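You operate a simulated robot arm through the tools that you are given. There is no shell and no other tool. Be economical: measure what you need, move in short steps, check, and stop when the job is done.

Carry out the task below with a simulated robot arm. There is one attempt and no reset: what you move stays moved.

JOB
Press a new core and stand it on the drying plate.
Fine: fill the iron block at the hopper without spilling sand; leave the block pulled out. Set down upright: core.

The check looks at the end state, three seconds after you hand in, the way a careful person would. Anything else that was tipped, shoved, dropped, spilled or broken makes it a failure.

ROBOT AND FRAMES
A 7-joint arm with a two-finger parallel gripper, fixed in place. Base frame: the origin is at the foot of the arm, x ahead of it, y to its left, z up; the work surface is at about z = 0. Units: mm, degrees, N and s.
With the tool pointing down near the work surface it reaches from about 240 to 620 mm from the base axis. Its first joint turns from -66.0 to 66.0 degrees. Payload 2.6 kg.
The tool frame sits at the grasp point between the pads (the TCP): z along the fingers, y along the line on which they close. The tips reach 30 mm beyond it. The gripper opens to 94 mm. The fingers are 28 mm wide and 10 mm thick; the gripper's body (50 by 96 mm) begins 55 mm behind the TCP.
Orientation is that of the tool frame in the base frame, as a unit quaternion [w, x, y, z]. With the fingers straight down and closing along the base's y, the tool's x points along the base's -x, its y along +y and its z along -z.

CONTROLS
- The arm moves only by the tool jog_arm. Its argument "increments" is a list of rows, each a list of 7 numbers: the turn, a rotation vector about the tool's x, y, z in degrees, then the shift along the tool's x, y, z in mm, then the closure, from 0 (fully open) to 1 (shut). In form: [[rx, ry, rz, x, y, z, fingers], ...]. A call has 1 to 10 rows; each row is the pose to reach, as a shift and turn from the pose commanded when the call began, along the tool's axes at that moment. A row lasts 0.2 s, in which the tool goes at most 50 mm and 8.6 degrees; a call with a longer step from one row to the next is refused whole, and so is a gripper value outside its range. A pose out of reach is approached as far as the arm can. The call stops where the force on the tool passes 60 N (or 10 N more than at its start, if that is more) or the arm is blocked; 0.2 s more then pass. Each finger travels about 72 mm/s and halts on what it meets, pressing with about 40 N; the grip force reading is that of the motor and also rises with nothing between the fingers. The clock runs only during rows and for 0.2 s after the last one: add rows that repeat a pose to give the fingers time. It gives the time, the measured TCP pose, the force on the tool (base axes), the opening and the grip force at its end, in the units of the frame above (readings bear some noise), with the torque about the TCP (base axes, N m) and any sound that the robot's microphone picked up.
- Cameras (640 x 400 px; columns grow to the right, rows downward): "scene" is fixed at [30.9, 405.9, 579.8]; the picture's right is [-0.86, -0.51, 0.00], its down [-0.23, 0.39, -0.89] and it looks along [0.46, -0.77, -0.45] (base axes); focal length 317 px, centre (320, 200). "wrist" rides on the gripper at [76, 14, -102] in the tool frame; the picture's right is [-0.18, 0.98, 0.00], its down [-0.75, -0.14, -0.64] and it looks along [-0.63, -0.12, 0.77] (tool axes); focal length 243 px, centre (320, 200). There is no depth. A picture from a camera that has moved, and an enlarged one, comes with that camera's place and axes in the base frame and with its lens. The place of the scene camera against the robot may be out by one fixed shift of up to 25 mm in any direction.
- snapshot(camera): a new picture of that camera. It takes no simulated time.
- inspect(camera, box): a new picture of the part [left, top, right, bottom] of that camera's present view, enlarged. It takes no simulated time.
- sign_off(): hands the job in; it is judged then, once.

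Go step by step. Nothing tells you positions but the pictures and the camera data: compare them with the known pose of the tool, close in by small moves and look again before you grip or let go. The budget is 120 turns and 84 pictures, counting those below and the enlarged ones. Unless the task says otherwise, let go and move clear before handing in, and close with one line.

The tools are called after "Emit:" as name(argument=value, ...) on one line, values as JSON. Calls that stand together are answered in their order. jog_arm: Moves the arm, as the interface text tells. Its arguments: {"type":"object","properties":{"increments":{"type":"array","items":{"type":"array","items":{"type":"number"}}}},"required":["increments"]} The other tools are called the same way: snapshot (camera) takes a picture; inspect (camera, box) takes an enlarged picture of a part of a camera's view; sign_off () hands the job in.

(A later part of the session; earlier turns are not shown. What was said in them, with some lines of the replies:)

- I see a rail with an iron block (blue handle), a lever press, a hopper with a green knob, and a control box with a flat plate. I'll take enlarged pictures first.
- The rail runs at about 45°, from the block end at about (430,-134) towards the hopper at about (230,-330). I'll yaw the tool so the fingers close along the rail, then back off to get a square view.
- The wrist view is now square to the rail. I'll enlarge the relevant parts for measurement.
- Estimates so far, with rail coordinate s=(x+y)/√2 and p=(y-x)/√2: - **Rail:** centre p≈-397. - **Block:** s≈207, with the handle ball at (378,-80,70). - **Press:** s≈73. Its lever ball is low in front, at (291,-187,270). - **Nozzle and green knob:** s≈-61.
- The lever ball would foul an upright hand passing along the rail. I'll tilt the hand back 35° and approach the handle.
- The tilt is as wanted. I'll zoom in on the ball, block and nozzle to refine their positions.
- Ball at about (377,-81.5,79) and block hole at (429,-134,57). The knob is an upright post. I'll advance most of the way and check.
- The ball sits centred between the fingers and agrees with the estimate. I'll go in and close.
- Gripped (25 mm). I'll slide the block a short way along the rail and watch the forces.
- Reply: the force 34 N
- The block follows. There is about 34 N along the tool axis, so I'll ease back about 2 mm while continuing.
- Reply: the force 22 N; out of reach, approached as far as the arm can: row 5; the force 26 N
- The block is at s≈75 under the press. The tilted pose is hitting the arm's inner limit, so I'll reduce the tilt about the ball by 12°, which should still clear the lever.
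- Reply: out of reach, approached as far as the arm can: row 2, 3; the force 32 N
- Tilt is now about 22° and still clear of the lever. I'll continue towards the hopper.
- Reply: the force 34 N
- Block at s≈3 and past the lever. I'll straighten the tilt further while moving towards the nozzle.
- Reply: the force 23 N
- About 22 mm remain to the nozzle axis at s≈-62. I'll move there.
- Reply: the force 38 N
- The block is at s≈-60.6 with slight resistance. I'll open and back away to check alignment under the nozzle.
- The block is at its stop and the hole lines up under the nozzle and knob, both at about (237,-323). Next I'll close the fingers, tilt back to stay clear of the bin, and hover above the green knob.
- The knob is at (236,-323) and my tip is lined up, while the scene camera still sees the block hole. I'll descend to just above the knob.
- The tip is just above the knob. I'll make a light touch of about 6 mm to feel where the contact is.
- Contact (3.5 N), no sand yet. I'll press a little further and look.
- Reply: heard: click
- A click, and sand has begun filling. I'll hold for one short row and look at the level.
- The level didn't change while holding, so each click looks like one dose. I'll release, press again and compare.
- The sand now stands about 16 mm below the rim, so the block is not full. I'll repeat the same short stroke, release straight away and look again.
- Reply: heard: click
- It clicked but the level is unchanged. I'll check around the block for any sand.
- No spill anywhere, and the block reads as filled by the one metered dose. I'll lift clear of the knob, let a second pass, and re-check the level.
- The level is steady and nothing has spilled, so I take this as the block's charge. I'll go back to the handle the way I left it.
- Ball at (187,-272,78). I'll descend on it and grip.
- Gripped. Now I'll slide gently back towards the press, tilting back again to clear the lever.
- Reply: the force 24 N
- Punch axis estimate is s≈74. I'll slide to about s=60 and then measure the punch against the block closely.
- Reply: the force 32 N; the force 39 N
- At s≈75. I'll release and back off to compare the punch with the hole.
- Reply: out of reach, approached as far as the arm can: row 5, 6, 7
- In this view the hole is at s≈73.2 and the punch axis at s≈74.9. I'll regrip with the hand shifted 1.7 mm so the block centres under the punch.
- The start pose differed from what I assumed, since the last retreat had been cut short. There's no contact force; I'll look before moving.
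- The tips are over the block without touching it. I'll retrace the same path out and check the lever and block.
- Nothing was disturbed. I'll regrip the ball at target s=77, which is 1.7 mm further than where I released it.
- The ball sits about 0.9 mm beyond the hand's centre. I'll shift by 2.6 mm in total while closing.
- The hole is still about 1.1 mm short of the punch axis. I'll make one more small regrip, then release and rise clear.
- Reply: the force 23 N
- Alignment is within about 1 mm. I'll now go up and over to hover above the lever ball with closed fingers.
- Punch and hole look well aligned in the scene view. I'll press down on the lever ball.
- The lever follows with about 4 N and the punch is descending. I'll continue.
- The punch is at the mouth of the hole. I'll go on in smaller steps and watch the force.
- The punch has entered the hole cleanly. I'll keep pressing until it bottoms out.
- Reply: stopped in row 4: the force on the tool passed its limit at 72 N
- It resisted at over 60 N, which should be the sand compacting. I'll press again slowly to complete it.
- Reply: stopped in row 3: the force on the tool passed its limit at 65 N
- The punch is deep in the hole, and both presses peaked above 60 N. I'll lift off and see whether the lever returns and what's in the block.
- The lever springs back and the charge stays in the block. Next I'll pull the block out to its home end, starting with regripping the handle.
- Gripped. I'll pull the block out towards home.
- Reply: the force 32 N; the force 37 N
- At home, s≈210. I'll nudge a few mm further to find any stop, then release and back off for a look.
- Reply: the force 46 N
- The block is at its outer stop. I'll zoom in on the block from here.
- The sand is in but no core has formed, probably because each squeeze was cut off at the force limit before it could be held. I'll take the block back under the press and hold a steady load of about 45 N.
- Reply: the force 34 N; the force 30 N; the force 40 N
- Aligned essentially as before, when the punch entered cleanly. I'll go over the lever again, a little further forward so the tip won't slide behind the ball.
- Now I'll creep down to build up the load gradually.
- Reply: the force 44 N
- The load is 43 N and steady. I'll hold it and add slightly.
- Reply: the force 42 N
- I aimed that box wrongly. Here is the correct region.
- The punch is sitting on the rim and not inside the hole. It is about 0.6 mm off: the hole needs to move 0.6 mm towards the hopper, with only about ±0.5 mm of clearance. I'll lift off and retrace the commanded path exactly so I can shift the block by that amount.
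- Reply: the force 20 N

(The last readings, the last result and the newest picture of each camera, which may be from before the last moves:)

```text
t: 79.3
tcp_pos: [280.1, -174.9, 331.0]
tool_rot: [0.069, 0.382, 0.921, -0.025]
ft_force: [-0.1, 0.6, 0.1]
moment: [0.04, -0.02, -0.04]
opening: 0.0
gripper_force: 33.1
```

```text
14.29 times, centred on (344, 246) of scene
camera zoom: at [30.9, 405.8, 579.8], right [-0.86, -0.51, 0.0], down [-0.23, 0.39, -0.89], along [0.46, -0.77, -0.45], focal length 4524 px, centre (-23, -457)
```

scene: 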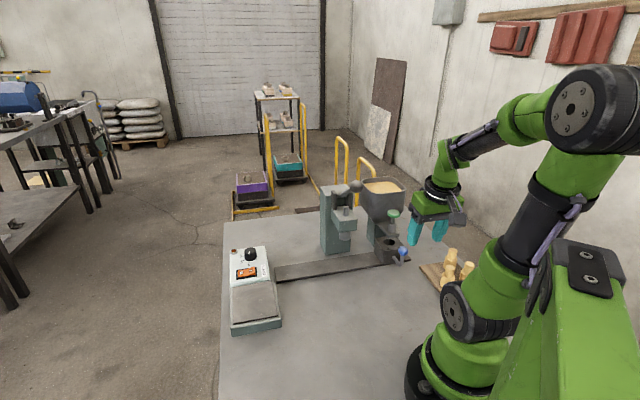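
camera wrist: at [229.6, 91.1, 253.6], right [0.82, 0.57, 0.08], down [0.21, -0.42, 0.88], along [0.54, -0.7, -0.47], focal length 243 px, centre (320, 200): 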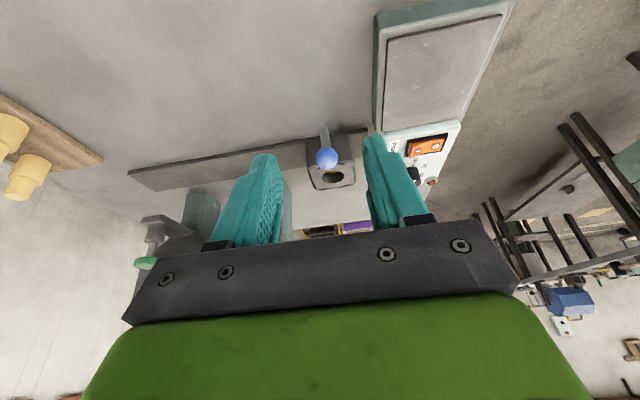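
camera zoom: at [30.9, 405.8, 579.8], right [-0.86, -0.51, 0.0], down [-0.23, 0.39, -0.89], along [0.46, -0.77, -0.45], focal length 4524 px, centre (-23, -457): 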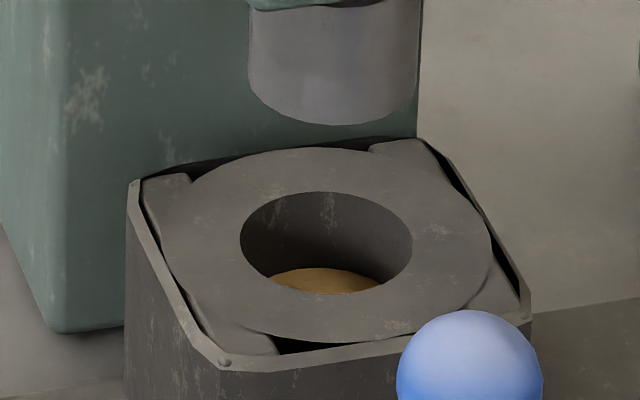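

The block shifted by about 0.4 mm and the hole is now within about 0.4 mm of the punch axis. I'll press and watch whether the tip passes below z≈238 without resistance.

Emit:
jog_arm(increments=[[0, 0, 0, 2.4, 0, 15, 1], [0, 0, 0, 4, 0, 26, 1], [0, 0, 0, 6, 0, 38, 1], [0, 0, 0, 8, 0, 50, 1], [0, 0, 0, 9.5, 0, 60, 1], [0, 0, 0, 11, 0, 70, 1], [0, 0, 0, 12.5, 0, 79, 1], [0, 0, 0, 13.3, 0, 84, 1], [0, 0, 0, 13.3, 0, 88, 1]])

Emit:
jog_arm(increments=[[0, 0, 0, 0, 0, 2, 1], [0, 0, 0, 0, 0, 3.5, 1], [0, 0, 0, 0, 0, 5, 1], [0, 0, 0, 0, 0, 6, 1], [0, 0, 0, 0, 0, 7, 1], [0, 0, 0, 0, 0, 7, 1]])

```text
t: 81.3
tcp_pos: [282.8, -175.3, 242.4]
tool_rot: [0.07, 0.383, 0.921, -0.025]
ft_force: [-3.1, -0.5, 8.5]
moment: [0.08, 0.14, 0.01]
opening: 0.2
gripper_force: 33.1
```

```text
t: 82.7
tcp_pos: [285.1, -178.2, 239.8]
tool_rot: [0.076, 0.381, 0.921, -0.025]
ft_force: [-2.6, 0.4, 51.9]
moment: [0.34, 0.43, 0.14]
opening: 0.2
gripper_force: 32.9
```

It is still stopped at the same height. One close look at the contact.

Emit:
inspect(camera="scene", box=[336, 238, 352, 254])

```text
16.00 times, centred on (344, 246) of scene
camera zoom: at [30.7, 406.0, 579.8], right [-0.86, -0.51, 0.0], down [-0.23, 0.39, -0.89], along [0.46, -0.77, -0.45], focal length 5067 px, centre (-64, -536)
```

zoom: 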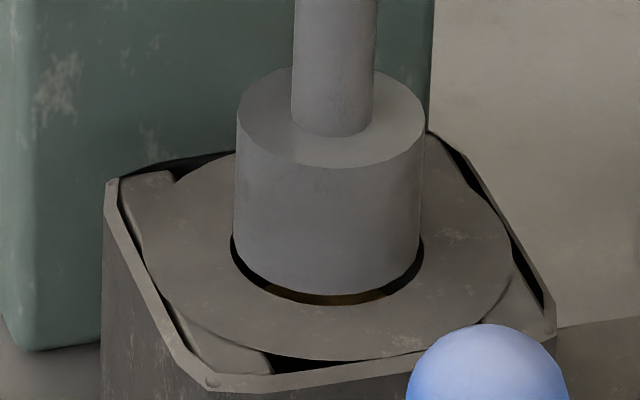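

The punch is now perfectly centred and the stroke simply ends at the rim. So the sand must reach the rim, and the half-full charge (16 mm low) is the fault. I need to go back to the hopper and top it up, with a full release of the knob this time.

Emit:
jog_arm(increments=[[0, 0, 0, -3, 0, -23, 1], [0, 0, 0, -7, 0, -46, 1], [0, 0, 0, -10, 0, -70, 1], [0, 0, 0, -13.3, 0, -95, 1], [0, 0, 0, -13.3, 0, -95, 1]])

Emit:
jog_arm(increments=[[0, 0, 0, 31, 6, -5, 1], [0, 0, 0, 62.1, 12.5, -9.5, 1], [0, -3, 0, 69, 12.5, 35, 0.8], [0, -7, 0, 76, 12.5, 80, 0.6], [0, -11, 0, 83, 12.5, 127, 0.45], [0, -14, 0, 90, 12.5, 172.9, 0.45], [0, -14, 0, 90, 12.5, 172.9, 0.45]])

Emit:
jog_arm(increments=[[0, 0, 0, -15, -7.5, 30, 0.45], [0, 0, 0, -26, -7.5, 60, 0.45], [0, 0, 0, -33, -7.5, 90, 0.45], [0, 0, 0, -33, -7.5, 90, 0.45], [0, 0, 0, -33, -7.5, 90, 0.7], [0, 0, 0, -33, -7.5, 90, 0.85], [0, 0, 0, -33, -7.5, 90, 0.85]])

```text
t: 83.9
tcp_pos: [280.4, -175.3, 332.1]
tool_rot: [0.068, 0.383, 0.921, -0.025]
ft_force: [-0.1, 1.6, 0.5]
moment: [0.01, -0.01, -0.01]
opening: 0.3
gripper_force: 32.8
```

```text
t: 85.5
tcp_pos: [244.4, -121.6, 143.9]
tool_rot: [0.18, 0.377, 0.906, -0.071]
ft_force: [-0.4, -1.1, 0.4]
moment: [0.0, 0.02, -0.01]
opening: 51.8
gripper_force: 0.0
```

```text
t: 87.1
tcp_pos: [286.9, -174.0, 78.2]
tool_rot: [0.181, 0.378, 0.905, -0.072]
ft_force: [5.7, -8.9, -16.6]
moment: [-0.12, -0.18, 0.01]
opening: 26.1
gripper_force: 44.9
```

Emit:
jog_arm(increments=[[0, 0, 0, 0.3, -5, 0.8, 0.85], [0, 0, 0, 0.4, -16, 1, 0.85], [0, 0, 0, 0.4, -28, 1, 0.85], [0, 0, 0, 0.4, -40, 1, 0.85], [0, 0, 0, 0.4, -52, 1, 0.85], [0, 0, 0, 0.4, -64, 1, 0.85], [0, 0, 0, 0.4, -75, 1, 0.85]])

Emit:
jog_arm(increments=[[0, 3, 0, 0, -7, 0, 0.85], [0, 6, 0, 0, -18, 0, 0.85], [0, 9, 0, 0, -29, 0, 0.85], [0, 12, 0, 0, -40, 0, 0.85], [0, 12, 0, 0, -51, 0, 0.85], [0, 12, 0, 0, -60, 0, 0.85], [0, 12, 0, 0, -66, 0, 0.85], [0, 12, 0, 0, -66, 0, 0.85]])

```text
t: 88.7
tcp_pos: [234.5, -227.0, 75.2]
tool_rot: [0.183, 0.375, 0.906, -0.072]
ft_force: [23.3, -23.7, -20.0]
moment: [0.09, 0.1, 0.01]
opening: 25.5
gripper_force: 45.1
```

```text
t: 90.5
tcp_pos: [186.2, -271.5, 74.0]
tool_rot: [0.084, 0.382, 0.92, -0.031]
ft_force: [2.8, -1.2, -13.3]
moment: [0.44, 0.33, -0.05]
opening: 25.5
gripper_force: 44.9
```

Emit:
jog_arm(increments=[[0, 0, 0, 0, -1, 0.5, 0.85], [0, 0, 0, 0, -1.5, 0.5, 0.85]])

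Emit:
jog_arm(increments=[[0, 0, 0, 0, 0, 0, 0.65], [0, 0, 0, 0, 0, 0, 0.45], [0, 0, 0, 0, 0, 0, 0.45], [0, 0, 0, 0, 0, -30, 0.45], [0, 0, 0, 15, 0, -65, 0.45], [0, 0, 0, 40, 0, -100, 0.45], [0, 0, 0, 60, 0, -130, 0.45], [0, 0, 0, 60, 0, -130, 0.45]])

```text
t: 91.1
tcp_pos: [187.5, -270.1, 74.8]
tool_rot: [0.084, 0.383, 0.92, -0.03]
ft_force: [-12.6, 24.1, 22.2]
moment: [-0.06, 0.1, 0.16]
opening: 25.5
gripper_force: 45.3
```

```text
t: 92.9
tcp_pos: [126.8, -215.8, 189.4]
tool_rot: [0.085, 0.381, 0.92, -0.031]
ft_force: [0.0, 0.1, 0.0]
moment: [-0.01, -0.01, 0.0]
opening: 51.8
gripper_force: 0.0
```

Now back over the green knob.

Emit:
jog_arm(increments=[[0, -3, 0, -10, 1.5, -45, 0.7], [0, -6, 0, -50, 1.5, -40, 1], [0, -10, 0, -90, 1.5, -35, 1], [0, -14, 0, -130, 1.5, -25, 1], [0, -14, 0, -158.5, 1.5, -17, 1], [0, -14, 0, -158.5, 1.5, -17, 1]])

Emit:
jog_arm(increments=[[0, 0, 0, 8.5, 0, 18, 1], [0, 0, 0, 16.9, 0, 36.2, 1], [0, 0, 0, 18.6, 0, 39.8, 1], [0, 0, 0, 18.6, 0, 39.8, 1]])

```text
t: 94.3
tcp_pos: [237.5, -323.8, 236.9]
tool_rot: [0.197, 0.376, 0.902, -0.077]
ft_force: [0.3, -0.1, -0.3]
moment: [0.01, -0.02, 0.03]
opening: 0.1
gripper_force: 32.9
```

```text
t: 94.8
tcp_pos: [237.7, -323.3, 226.8]
tool_rot: [0.203, 0.377, 0.9, -0.078]
ft_force: [-5.3, 7.4, 8.7]
moment: [-0.01, 0.03, -0.07]
opening: 0.0
gripper_force: 33.6
stopped in row 2: the force on the tool passed its limit at 95 N (the readings are from after the stop); the commanded pose is now the measured one
```

The tip touched the bin lip because I was about 5 mm too far back. I'll lift, shift forward 6 mm, and look.

Emit:
jog_arm(increments=[[0, 0, 0, -3, 0, -6, 1], [0, 0, 0, -5, 0, -11, 1], [0, 0, 0, 0.6, 0, -13.5, 1], [0, 0, 0, 0.6, 0, -13.5, 1]])

Emit:
inspect(camera="scene", box=[340, 165, 430, 275])

```text
t: 95.8
tcp_pos: [232.5, -318.6, 238.0]
tool_rot: [0.201, 0.374, 0.902, -0.077]
ft_force: [0.8, -0.1, -0.9]
moment: [0.03, 0.0, -0.03]
opening: 0.0
gripper_force: 33.0
```

```text
3.64 times, centred on (385, 220) of scene
camera zoom: at [30.9, 405.9, 579.8], right [-0.86, -0.51, 0.0], down [-0.23, 0.39, -0.89], along [0.46, -0.77, -0.45], focal length 1152 px, centre (84, 127)
```

zoom: 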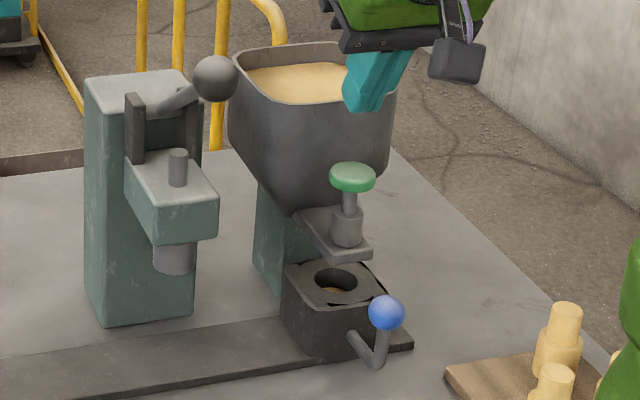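

Everything is intact and nothing spilled. I'll do one full stroke of the knob: down, hold about 0.6 s, full release.

Emit:
jog_arm(increments=[[0, 0, 0, 7.6, 0, 16.3, 1], [0, 0, 0, 15.1, 0, 32.6, 1], [0, 0, 0, 18.1, 0, 38.9, 1], [0, 0, 0, 20.2, 0, 43.4, 1], [0, 0, 0, 22.3, 0, 48, 1], [0, 0, 0, 23.9, 0, 51.6, 1], [0, 0, 0, 23.9, 0, 51.6, 1], [0, 0, 0, 23.9, 0, 51.6, 1], [0, 0, 0, 21, 0, 45, 1], [0, 0, 0, 18.1, 0, 38.9, 1]])

Emit:
inspect(camera="scene", box=[374, 230, 402, 258])

```text
t: 98.0
tcp_pos: [234.0, -317.5, 194.0]
tool_rot: [0.201, 0.375, 0.902, -0.077]
ft_force: [-0.7, -0.9, -0.8]
moment: [0.01, 0.0, -0.03]
opening: 0.3
gripper_force: 33.3
heard: click
```

```text
14.29 times, centred on (388, 244) of scene
camera zoom: at [30.9, 405.9, 579.8], right [-0.86, -0.51, 0.0], down [-0.23, 0.39, -0.89], along [0.46, -0.77, -0.45], focal length 4524 px, centre (-651, -429)
```

zoom: 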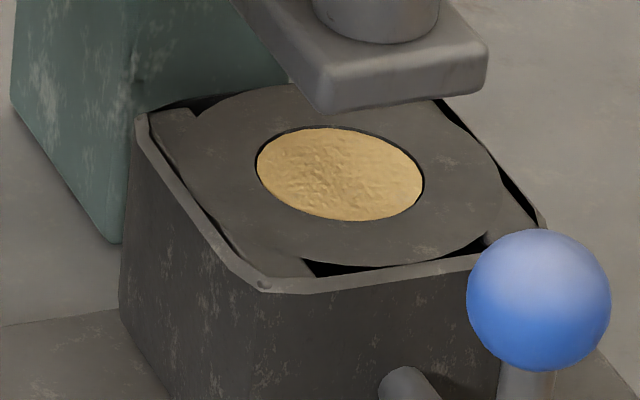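

The block is now full to the rim with nothing spilled. I'll go back to the handle.

Emit:
jog_arm(increments=[[0, 0, 0, -9, 0, -20, 1], [0, 0, 0, -18.9, 0, -40.7, 1], [0, 3, 0, 22, 0, -55, 0.8], [0, 7, 0, 62, 0, -57, 0.6], [0, 11, 0, 102, -1, -57, 0.45], [0, 14, 0, 139.9, -1, -58.6, 0.45], [0, 14, 0, 139.9, -1, -58.6, 0.45]])

```text
t: 99.6
tcp_pos: [121.9, -211.3, 187.3]
tool_rot: [0.09, 0.383, 0.919, -0.032]
ft_force: [0.0, 0.3, -0.9]
moment: [0.0, -0.03, 0.0]
opening: 51.7
gripper_force: 0.1
```

Emit:
jog_arm(increments=[[0, 0, 0, -22, 2, 32, 0.45], [0, 0, 0, -48, 2.3, 63, 0.45], [0, 0, 0, -65, 2.3, 96, 0.45], [0, 0, 0, -66.3, 2.3, 125.5, 0.45], [0, 0, 0, -66.3, 2.3, 125.5, 0.45], [0, 0, 0, -66.3, 2.3, 125.5, 0.7], [0, 0, 0, -66.3, 2.3, 125.5, 0.85], [0, 0, 0, -66.3, 2.3, 125.5, 0.85]])

```text
t: 101.4
tcp_pos: [191.3, -272.6, 77.9]
tool_rot: [0.091, 0.381, 0.92, -0.031]
ft_force: [-4.8, -0.5, -2.2]
moment: [-0.09, -0.06, 0.04]
opening: 27.0
gripper_force: 45.2
```

Gripped. I'll slide gently back to the press.

Emit:
jog_arm(increments=[[0, 0, 0, 0, 3, 0, 0.85], [0, 0, 0, 0, 11, 0, 0.85], [0, -3, 0, 0, 20, 0, 0.85], [0, -6, 0, 0, 30, 0, 0.85], [0, -9, 0, 0, 40, 0, 0.85], [0, -12, 0, 0, 50, 0, 0.85], [0, -12, 0, 0, 60, 0, 0.85]])

Emit:
jog_arm(increments=[[0, 0, 0, 0.3, 8, 0.5, 0.85], [0, 0, 0, 0.3, 19, 0.5, 0.85], [0, 0, 0, 0.3, 30, 0.5, 0.85], [0, 0, 0, 0.3, 41, 0.5, 0.85], [0, 0, 0, 0.3, 52, 0.5, 0.85], [0, 0, 0, 0.3, 63, 0.5, 0.85], [0, 0, 0, 0.3, 72, 0.5, 0.85], [0, 0, 0, 0.3, 72, 0.5, 0.85]])

```text
t: 103.0
tcp_pos: [231.1, -228.1, 80.2]
tool_rot: [0.186, 0.377, 0.905, -0.071]
ft_force: [0.5, 0.0, -28.6]
moment: [-0.25, -0.48, -0.05]
opening: 25.5
gripper_force: 45.2
```

```text
t: 104.8
tcp_pos: [284.0, -177.4, 79.5]
tool_rot: [0.185, 0.376, 0.905, -0.071]
ft_force: [-11.8, 14.0, 3.0]
moment: [-0.07, 0.02, 0.09]
opening: 25.5
gripper_force: 44.7
```

Emit:
jog_arm(increments=[[0, 0, 0, 0, 2, 0, 0.85], [0, 0, 0, 0, 4.5, 0, 0.85], [0, 0, 0, 0, 4.5, 0, 0.85]])

Emit:
jog_arm(increments=[[0, 0, 0, 0, 0, 0, 0.65], [0, 0, 0, 0, 0, 0, 0.45], [0, 0, 0, 0, 0, 0, 0.45], [0, 0, 0, 7, 0, -30, 0.45], [0, 0, 0, 18, 0, -60, 0.45], [0, 0, 0, 33, 6.9, -90, 0.45], [0, 0, 0, 33, 6.9, -90, 0.45]])

```text
t: 105.6
tcp_pos: [286.0, -175.1, 78.0]
tool_rot: [0.186, 0.376, 0.905, -0.072]
ft_force: [4.0, -7.6, -39.2]
moment: [-0.13, -0.12, 0.02]
opening: 25.5
gripper_force: 44.5
```

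```text
t: 107.2
tcp_pos: [246.1, -123.5, 153.4]
tool_rot: [0.186, 0.377, 0.904, -0.072]
ft_force: [0.1, -0.1, 0.1]
moment: [0.0, 0.0, 0.04]
opening: 51.7
gripper_force: 0.1
```

Emit:
jog_arm(increments=[[0, 3, 0, -18, 0, -41, 0.7], [0, 7, 0, -36, 0, -82, 1], [0, 10, 0, -54, 0, -124, 1], [0, 14, 0, -70, 0, -166, 1], [0, 14, 0, -98, -6, -154, 1], [0, 14, 0, -127.3, -12.5, -141.4, 1], [0, 14, 0, -127.3, -12.5, -141.4, 1]])

Emit:
jog_arm(increments=[[0, 0, 0, 2.4, 0, 15, 1], [0, 0, 0, 4, 0, 26, 1], [0, 0, 0, 6, 0, 38, 1], [0, 0, 0, 8, 0, 50, 1], [0, 0, 0, 9.5, 0, 60, 1], [0, 0, 0, 11, 0, 70, 1], [0, 0, 0, 12.5, 0, 79, 1], [0, 0, 0, 13.3, 0, 84, 1], [0, 0, 0, 13.3, 0, 88, 1]])

Emit:
jog_arm(increments=[[0, 0, 0, 0, 0, 2, 1], [0, 0, 0, 0, 0, 3.5, 1], [0, 0, 0, 0, 0, 5, 1], [0, 0, 0, 0, 0, 6, 1], [0, 0, 0, 0, 0, 7, 1], [0, 0, 0, 0, 0, 7, 1], [0, 0, 0, 0, 0, 7, 1], [0, 0, 0, 0, 0, 7, 1], [0, 0, 0, 0, 0, 7, 1], [0, 0, 0, 0, 0, 7, 1]])

```text
t: 108.8
tcp_pos: [279.7, -178.4, 332.3]
tool_rot: [0.075, 0.382, 0.921, -0.026]
ft_force: [-0.7, -0.1, 0.0]
moment: [-0.02, -0.01, 0.05]
opening: 0.2
gripper_force: 33.1
```

```text
t: 110.8
tcp_pos: [279.5, -179.7, 241.6]
tool_rot: [0.076, 0.383, 0.92, -0.025]
ft_force: [-5.7, 1.5, 15.8]
moment: [0.2, 0.24, 0.08]
opening: 0.0
gripper_force: 33.0
```

```text
t: 113.0
tcp_pos: [283.2, -182.5, 239.0]
tool_rot: [0.083, 0.383, 0.92, -0.028]
ft_force: [-7.2, -19.0, 49.2]
moment: [-0.26, 0.5, -0.03]
opening: 0.0
gripper_force: 33.4
```

The load is held at about 50 N. I'll lift off and take one look at the block.

Emit:
jog_arm(increments=[[0, 0, 0, -3, 0, -23, 1], [0, 0, 0, -7, 0, -46, 1], [0, 0, 0, -10, 0, -70, 1], [0, 0, 0, -13.3, 0, -95, 1], [0, 0, 0, -13.3, 0, -95, 1]])

Emit:
inspect(camera="scene", box=[330, 226, 362, 262])

```text
t: 114.2
tcp_pos: [278.7, -179.4, 330.6]
tool_rot: [0.075, 0.383, 0.92, -0.026]
ft_force: [-0.2, 0.8, -0.1]
moment: [0.0, -0.02, 0.01]
opening: 0.1
gripper_force: 32.8
```

```text
11.11 times, centred on (346, 244) of scene
camera zoom: at [30.9, 405.9, 579.8], right [-0.86, -0.51, 0.0], down [-0.23, 0.39, -0.89], along [0.46, -0.77, -0.45], focal length 3519 px, centre (31, -289)
```

zoom: 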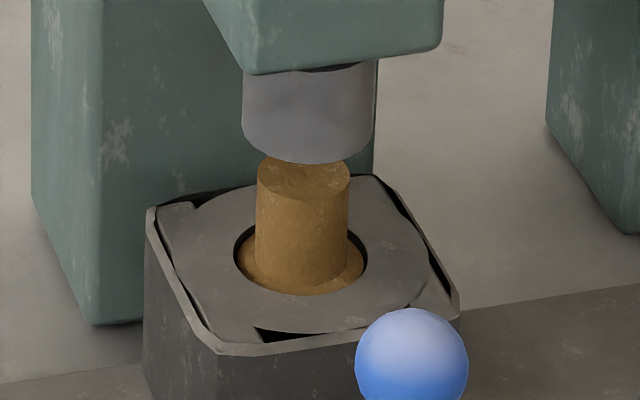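

The core is formed: a stepped core with its stub standing about 26 mm above the rim. I'll return to the handle and pull the block out.

Emit:
jog_arm(increments=[[0, 0, 0, 31, 6, -5, 1], [0, 0, 0, 61.5, 12.5, -10, 1], [0, -3, 0, 68, 12.5, 35, 0.8], [0, -7, 0, 75, 12.5, 80, 0.6], [0, -11, 0, 82, 12.5, 125, 0.45], [0, -14, 0, 89.3, 12.5, 168, 0.45], [0, -14, 0, 89.3, 12.5, 168, 0.45]])

Emit:
jog_arm(increments=[[0, 0, 0, -15, -6.9, 30, 0.45], [0, 0, 0, -26, -6.9, 60, 0.45], [0, 0, 0, -33, -6.9, 90, 0.45], [0, 0, 0, -33, -6.9, 90, 0.45], [0, 0, 0, -33, -6.9, 90, 0.7], [0, 0, 0, -33, -6.9, 90, 0.85], [0, 0, 0, -33, -6.9, 90, 0.85]])

```text
t: 115.8
tcp_pos: [247.7, -125.1, 148.8]
tool_rot: [0.186, 0.377, 0.905, -0.071]
ft_force: [-0.1, -0.3, 0.5]
moment: [0.01, 0.0, 0.01]
opening: 51.8
gripper_force: 0.1
```

```text
t: 117.4
tcp_pos: [288.6, -179.3, 78.8]
tool_rot: [0.187, 0.377, 0.904, -0.072]
ft_force: [6.8, -12.0, -17.7]
moment: [-0.16, -0.15, -0.02]
opening: 29.3
gripper_force: 45.5
```

Emit:
jog_arm(increments=[[0, 0, 0, 0.2, 5, 0.5, 0.85], [0, 0, 0, 0.6, 15, 0.5, 0.85], [0, 0, 0, 1.2, 26, 0.3, 0.85], [0, 0, 0, 1.8, 37, 0.1, 0.85], [0, 0, 0, 2.4, 48, -0.1, 0.85], [0, 0, 0, 3, 59, -0.3, 0.85], [0, 0, 0, 3.4, 69, -0.5, 0.85]])

Emit:
jog_arm(increments=[[0, 0, 0, 0.3, 8, 0, 0.85], [0, 0, 0, 0.6, 18, 0, 0.85], [0, 0, 0, 0.9, 28, 0, 0.85], [0, 0, 0, 1.2, 38, 0, 0.85], [0, 0, 0, 1.5, 48, 0, 0.85], [0, 0, 0, 1.7, 57, 0, 0.85], [0, 0, 0, 1.7, 64, 0, 0.85], [0, 0, 0, 1.7, 65, 0, 0.85]])

```text
t: 119.0
tcp_pos: [334.8, -128.3, 80.3]
tool_rot: [0.186, 0.377, 0.905, -0.071]
ft_force: [9.8, -12.3, -22.6]
moment: [-0.21, -0.23, 0.02]
opening: 25.5
gripper_force: 45.2
```

```text
t: 120.8
tcp_pos: [378.2, -81.6, 80.1]
tool_rot: [0.186, 0.379, 0.904, -0.073]
ft_force: [9.3, -27.9, -0.1]
moment: [-0.25, -0.36, 0.21]
opening: 25.3
gripper_force: 44.7
```

The block is pulled out at its stop. I'll release, back off, and look at the core.

Emit:
jog_arm(increments=[[0, 0, 0, 0, 0, 0, 0.65], [0, 0, 0, 0, 0, 0, 0.45], [0, 0, 0, 0, 0, 0, 0.45], [0, 0, 0, 7, 0, -30, 0.45], [0, 0, 0, 20, 0, -65, 0.45], [0, 0, 0, 35, 0, -105, 0.45], [0, 0, 0, 45, 0, -145, 0.45], [0, 0, 0, 45, 0, -145, 0.45]])

Emit:
inspect(camera="wrist", box=[270, 0, 510, 230])

```text
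t: 122.6
tcp_pos: [311.8, -9.6, 197.6]
tool_rot: [0.186, 0.377, 0.905, -0.071]
ft_force: [0.5, -0.2, 0.0]
moment: [0.02, -0.03, 0.0]
opening: 51.7
gripper_force: 0.0
```

```text
1.74 times, centred on (390, 115) of wrist
camera zoom: at [242.2, 78.2, 260.8], right [0.82, 0.57, 0.08], down [0.21, -0.42, 0.88], along [0.54, -0.7, -0.46], focal length 422 px, centre (198, 348)
```

zoom: 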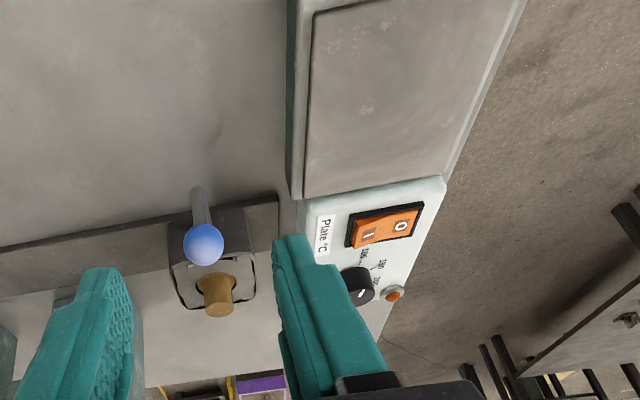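

Core stub top at about (430.4,-132.8,81), and the plate centre at about (433,28,34). I'll bring the hand upright over the core.

Emit:
jog_arm(increments=[[0.2, 5.7, 0, -30, -1, 15, 0.45], [0.4, 11.4, 0, -62, -2, 38, 0.45], [0.6, 17, 0, -95, -3, 66, 0.45], [0.7, 22.8, 0, -122, -3.5, 92, 0.45], [0.7, 22.8, 0, -139.1, -3.5, 110.6, 0.45], [0.7, 22.8, 0, -139.1, -3.5, 110.6, 0.45]])

Emit:
jog_arm(increments=[[0, 0, 0, 0, 0, 0, 0.45], [0, 0, 0, 0, 0, 0, 0.45]])

Emit:
snapshot(camera="wrist")

```text
t: 124.0
tcp_pos: [427.7, -133.7, 148.8]
tool_rot: [0.002, 0.384, 0.923, -0.001]
ft_force: [-0.1, -0.7, -0.2]
moment: [-0.01, 0.01, -0.02]
opening: 51.7
gripper_force: 0.0
```

```text
t: 124.6
tcp_pos: [427.3, -134.2, 149.4]
tool_rot: [0.002, 0.385, 0.923, -0.001]
ft_force: [0.3, -0.5, -0.2]
moment: [-0.01, 0.04, -0.01]
opening: 51.6
gripper_force: 0.0
```

```text
1 pictures are left
camera wrist: at [382.8, -69.5, 250.8], right [0.83, 0.56, 0.0], down [0.43, -0.63, 0.65], along [0.36, -0.53, -0.76], focal length 243 px, centre (320, 200)
```

wrist: 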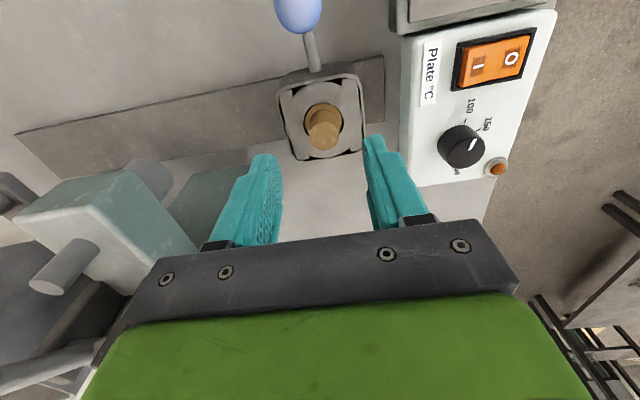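

The stub is centred between the fingers. I'll descend so the tips stop just above the rim, and close.

Emit:
jog_arm(increments=[[0, 0, 0, -0.5, 1.5, 20, 0.45], [0, 0, 0, -0.5, 1.5, 40, 0.45], [0, 0, 0, -0.5, 1.5, 57, 0.45], [0, 0, 0, -0.5, 1.5, 57, 0.45], [0, 0, 0, -0.5, 1.5, 57, 0.6], [0, 0, 0, -0.5, 1.5, 57, 0.7], [0, 0, 0, -0.5, 1.5, 57, 0.8], [0, 0, 0, -0.5, 1.5, 57, 0.85], [0, 0, 0, -0.5, 1.5, 57, 0.85]])

```text
t: 126.6
tcp_pos: [429.3, -132.0, 90.3]
tool_rot: [0.002, 0.384, 0.923, -0.001]
ft_force: [-0.1, 0.5, 0.5]
moment: [-0.01, -0.03, 0.06]
opening: 20.2
gripper_force: 40.1
```

Gripped on the stub (20 mm). I'll lift it slowly, straight up.

Emit:
jog_arm(increments=[[0, 0, 0, 0, 0, -3, 0.85], [0, 0, 0, 0, 0, -8, 0.85], [0, 0, 0, 0, 0, -16, 0.85], [0, 0, 0, 0, 0, -26, 0.85], [0, 0, 0, 0, 0, -38, 0.85], [0, 0, 0, 0, 0, -52, 0.85], [0, 0, 0, 0, 0, -66, 0.85], [0, 0, 0, 0, 0, -80, 0.85], [0, 0, 0, 0, 0, -80, 0.85]])

```text
t: 128.6
tcp_pos: [428.7, -132.5, 171.8]
tool_rot: [0.001, 0.383, 0.924, -0.002]
ft_force: [-0.1, 0.0, -1.4]
moment: [-0.04, 0.02, -0.01]
opening: 19.9
gripper_force: 40.3
```

Held, with the weight showing. I'll carry it over to the middle of the plate.

Emit:
jog_arm(increments=[[0, 0, 0, 10, 10, 0, 0.85], [0, 0, 0, 28, 29, 0, 0.85], [0, 0, 0, 47, 49, 0, 0.85], [0, 0, 0, 66, 69, 0, 0.85], [0, 0, 0, 85, 88, 0, 0.85], [0, 0, 0, 102, 106, 0, 0.85], [0, 0, 0, 112.7, 117, 0, 0.85], [0, 0, 0, 112.7, 117, 0, 0.85]])

```text
t: 130.4
tcp_pos: [431.4, 30.9, 171.1]
tool_rot: [0.001, 0.384, 0.923, -0.002]
ft_force: [-0.6, 0.8, -0.3]
moment: [0.01, 0.01, -0.03]
opening: 19.8
gripper_force: 39.8
```

Emit:
jog_arm(increments=[[0, 0, 0, 0, 0, 20, 0.85], [0, 0, 0, 0, 0, 40, 0.85], [0, 0, 0, 0, 0, 54, 0.85], [0, 0, 0, 0, 0, 59, 0.85], [0, 0, 0, 0, 0, 61, 0.85], [0, 0, 0, 0, 0, 61, 0.85]])

Emit:
jog_arm(increments=[[0, 0, 0, 0, 0, 1, 0.85], [0, 0, 0, 0, 0, 2, 0.85], [0, 0, 0, 0, 0, 3, 0.85]])

```text
t: 131.8
tcp_pos: [432.4, 32.5, 109.3]
tool_rot: [0.001, 0.384, 0.923, -0.001]
ft_force: [0.2, 0.2, -0.9]
moment: [0.01, 0.02, -0.02]
opening: 20.0
gripper_force: 40.1
```

```text
t: 132.6
tcp_pos: [433.0, 30.1, 106.8]
tool_rot: [0.001, 0.384, 0.923, -0.001]
ft_force: [-0.1, -0.4, -0.8]
moment: [-0.03, -0.02, 0.0]
opening: 19.9
gripper_force: 40.1
```

Emit:
jog_arm(increments=[[0, 0, 0, 0, 0, 1, 0.85], [0, 0, 0, 0, 0, 2, 0.85], [0, 0, 0, 0, 0, 3, 0.85]])

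Emit:
jog_arm(increments=[[0, 0, 0, 0, 0, 1, 0.85], [0, 0, 0, 0, 0, 2, 0.85], [0, 0, 0, 0, 0, 2.5, 0.85]])

```text
t: 133.4
tcp_pos: [432.5, 31.1, 103.8]
tool_rot: [0.002, 0.385, 0.923, -0.001]
ft_force: [-2.4, -1.0, 10.0]
moment: [-0.08, 0.27, 0.01]
opening: 19.8
gripper_force: 39.8
```

```text
t: 134.2
tcp_pos: [434.9, 29.6, 102.6]
tool_rot: [0.003, 0.384, 0.923, 0.0]
ft_force: [-10.3, 1.5, 33.1]
moment: [0.17, 0.36, 0.05]
opening: 20.0
gripper_force: 40.0
```

Contact at TCP z≈104. I'll ease the load off 1.8 mm and use the last picture to confirm before letting go.

Emit:
jog_arm(increments=[[0, 0, 0, 0, 0, -1, 0.85], [0, 0, 0, 0, 0, -1.8, 0.85], [0, 0, 0, 0, 0, -1.8, 0.85]])

Emit:
inspect(camera="scene", box=[215, 220, 325, 340])

```text
t: 135.0
tcp_pos: [433.6, 30.6, 103.3]
tool_rot: [0.004, 0.385, 0.923, -0.001]
ft_force: [5.7, -1.6, 12.2]
moment: [-0.1, -0.56, 0.01]
opening: 20.0
gripper_force: 39.9
```

```text
3.33 times, centred on (270, 280) of scene
camera zoom: at [30.9, 405.8, 579.8], right [-0.86, -0.51, 0.0], down [-0.23, 0.39, -0.89], along [0.46, -0.77, -0.45], focal length 1056 px, centre (487, -67)
```

zoom: 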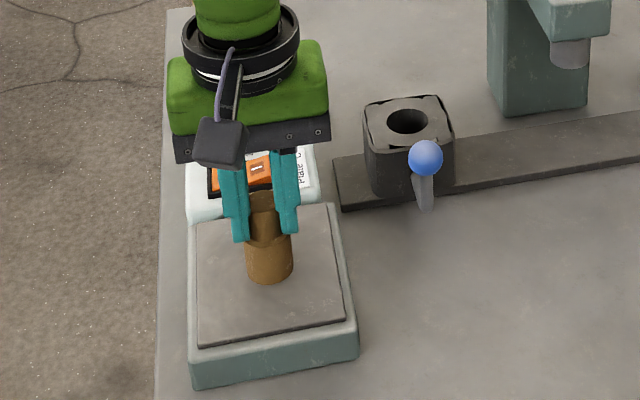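

The core stands upright well inside the plate. I'll open the fingers evenly and then lift straight away.

Emit:
jog_arm(increments=[[0, 0, 0, 0, 0, -0.5, 0.85], [0, 0, 0, 0, 0, -0.7, 0.75], [0, 0, 0, 0, 0, -0.7, 0.65], [0, 0, 0, 0, 0, -0.7, 0.5], [0, 0, 0, 0, 0, -0.7, 0.4], [0, 0, 0, 0, 0, -0.7, 0.4], [0, 0, 0, 0, 0, -15, 0.4], [0, 0, 0, 0, 0, -40, 0.4], [0, 0, 0, 0, 0, -80, 0.4], [0, 0, 0, 0, 0, -120, 0.4]])

```text
t: 137.2
tcp_pos: [432.6, 29.9, 222.2]
tool_rot: [0.001, 0.384, 0.924, -0.001]
ft_force: [0.4, -0.4, 0.5]
moment: [-0.02, -0.01, 0.02]
opening: 56.5
gripper_force: 0.0
```

The last picture showed the core upright on the plate just before I opened the fingers, and the release and lift read no contact force. The block is pulled out and the hand is clear, so I'm handing in.

Emit:
sign_off()

```text
The job is handed in.
```

I pressed a new core and set it upright on the drying plate. The block is full-stroke pulled out and I saw no spilled sand, but I had no picture left to check the core after letting go.
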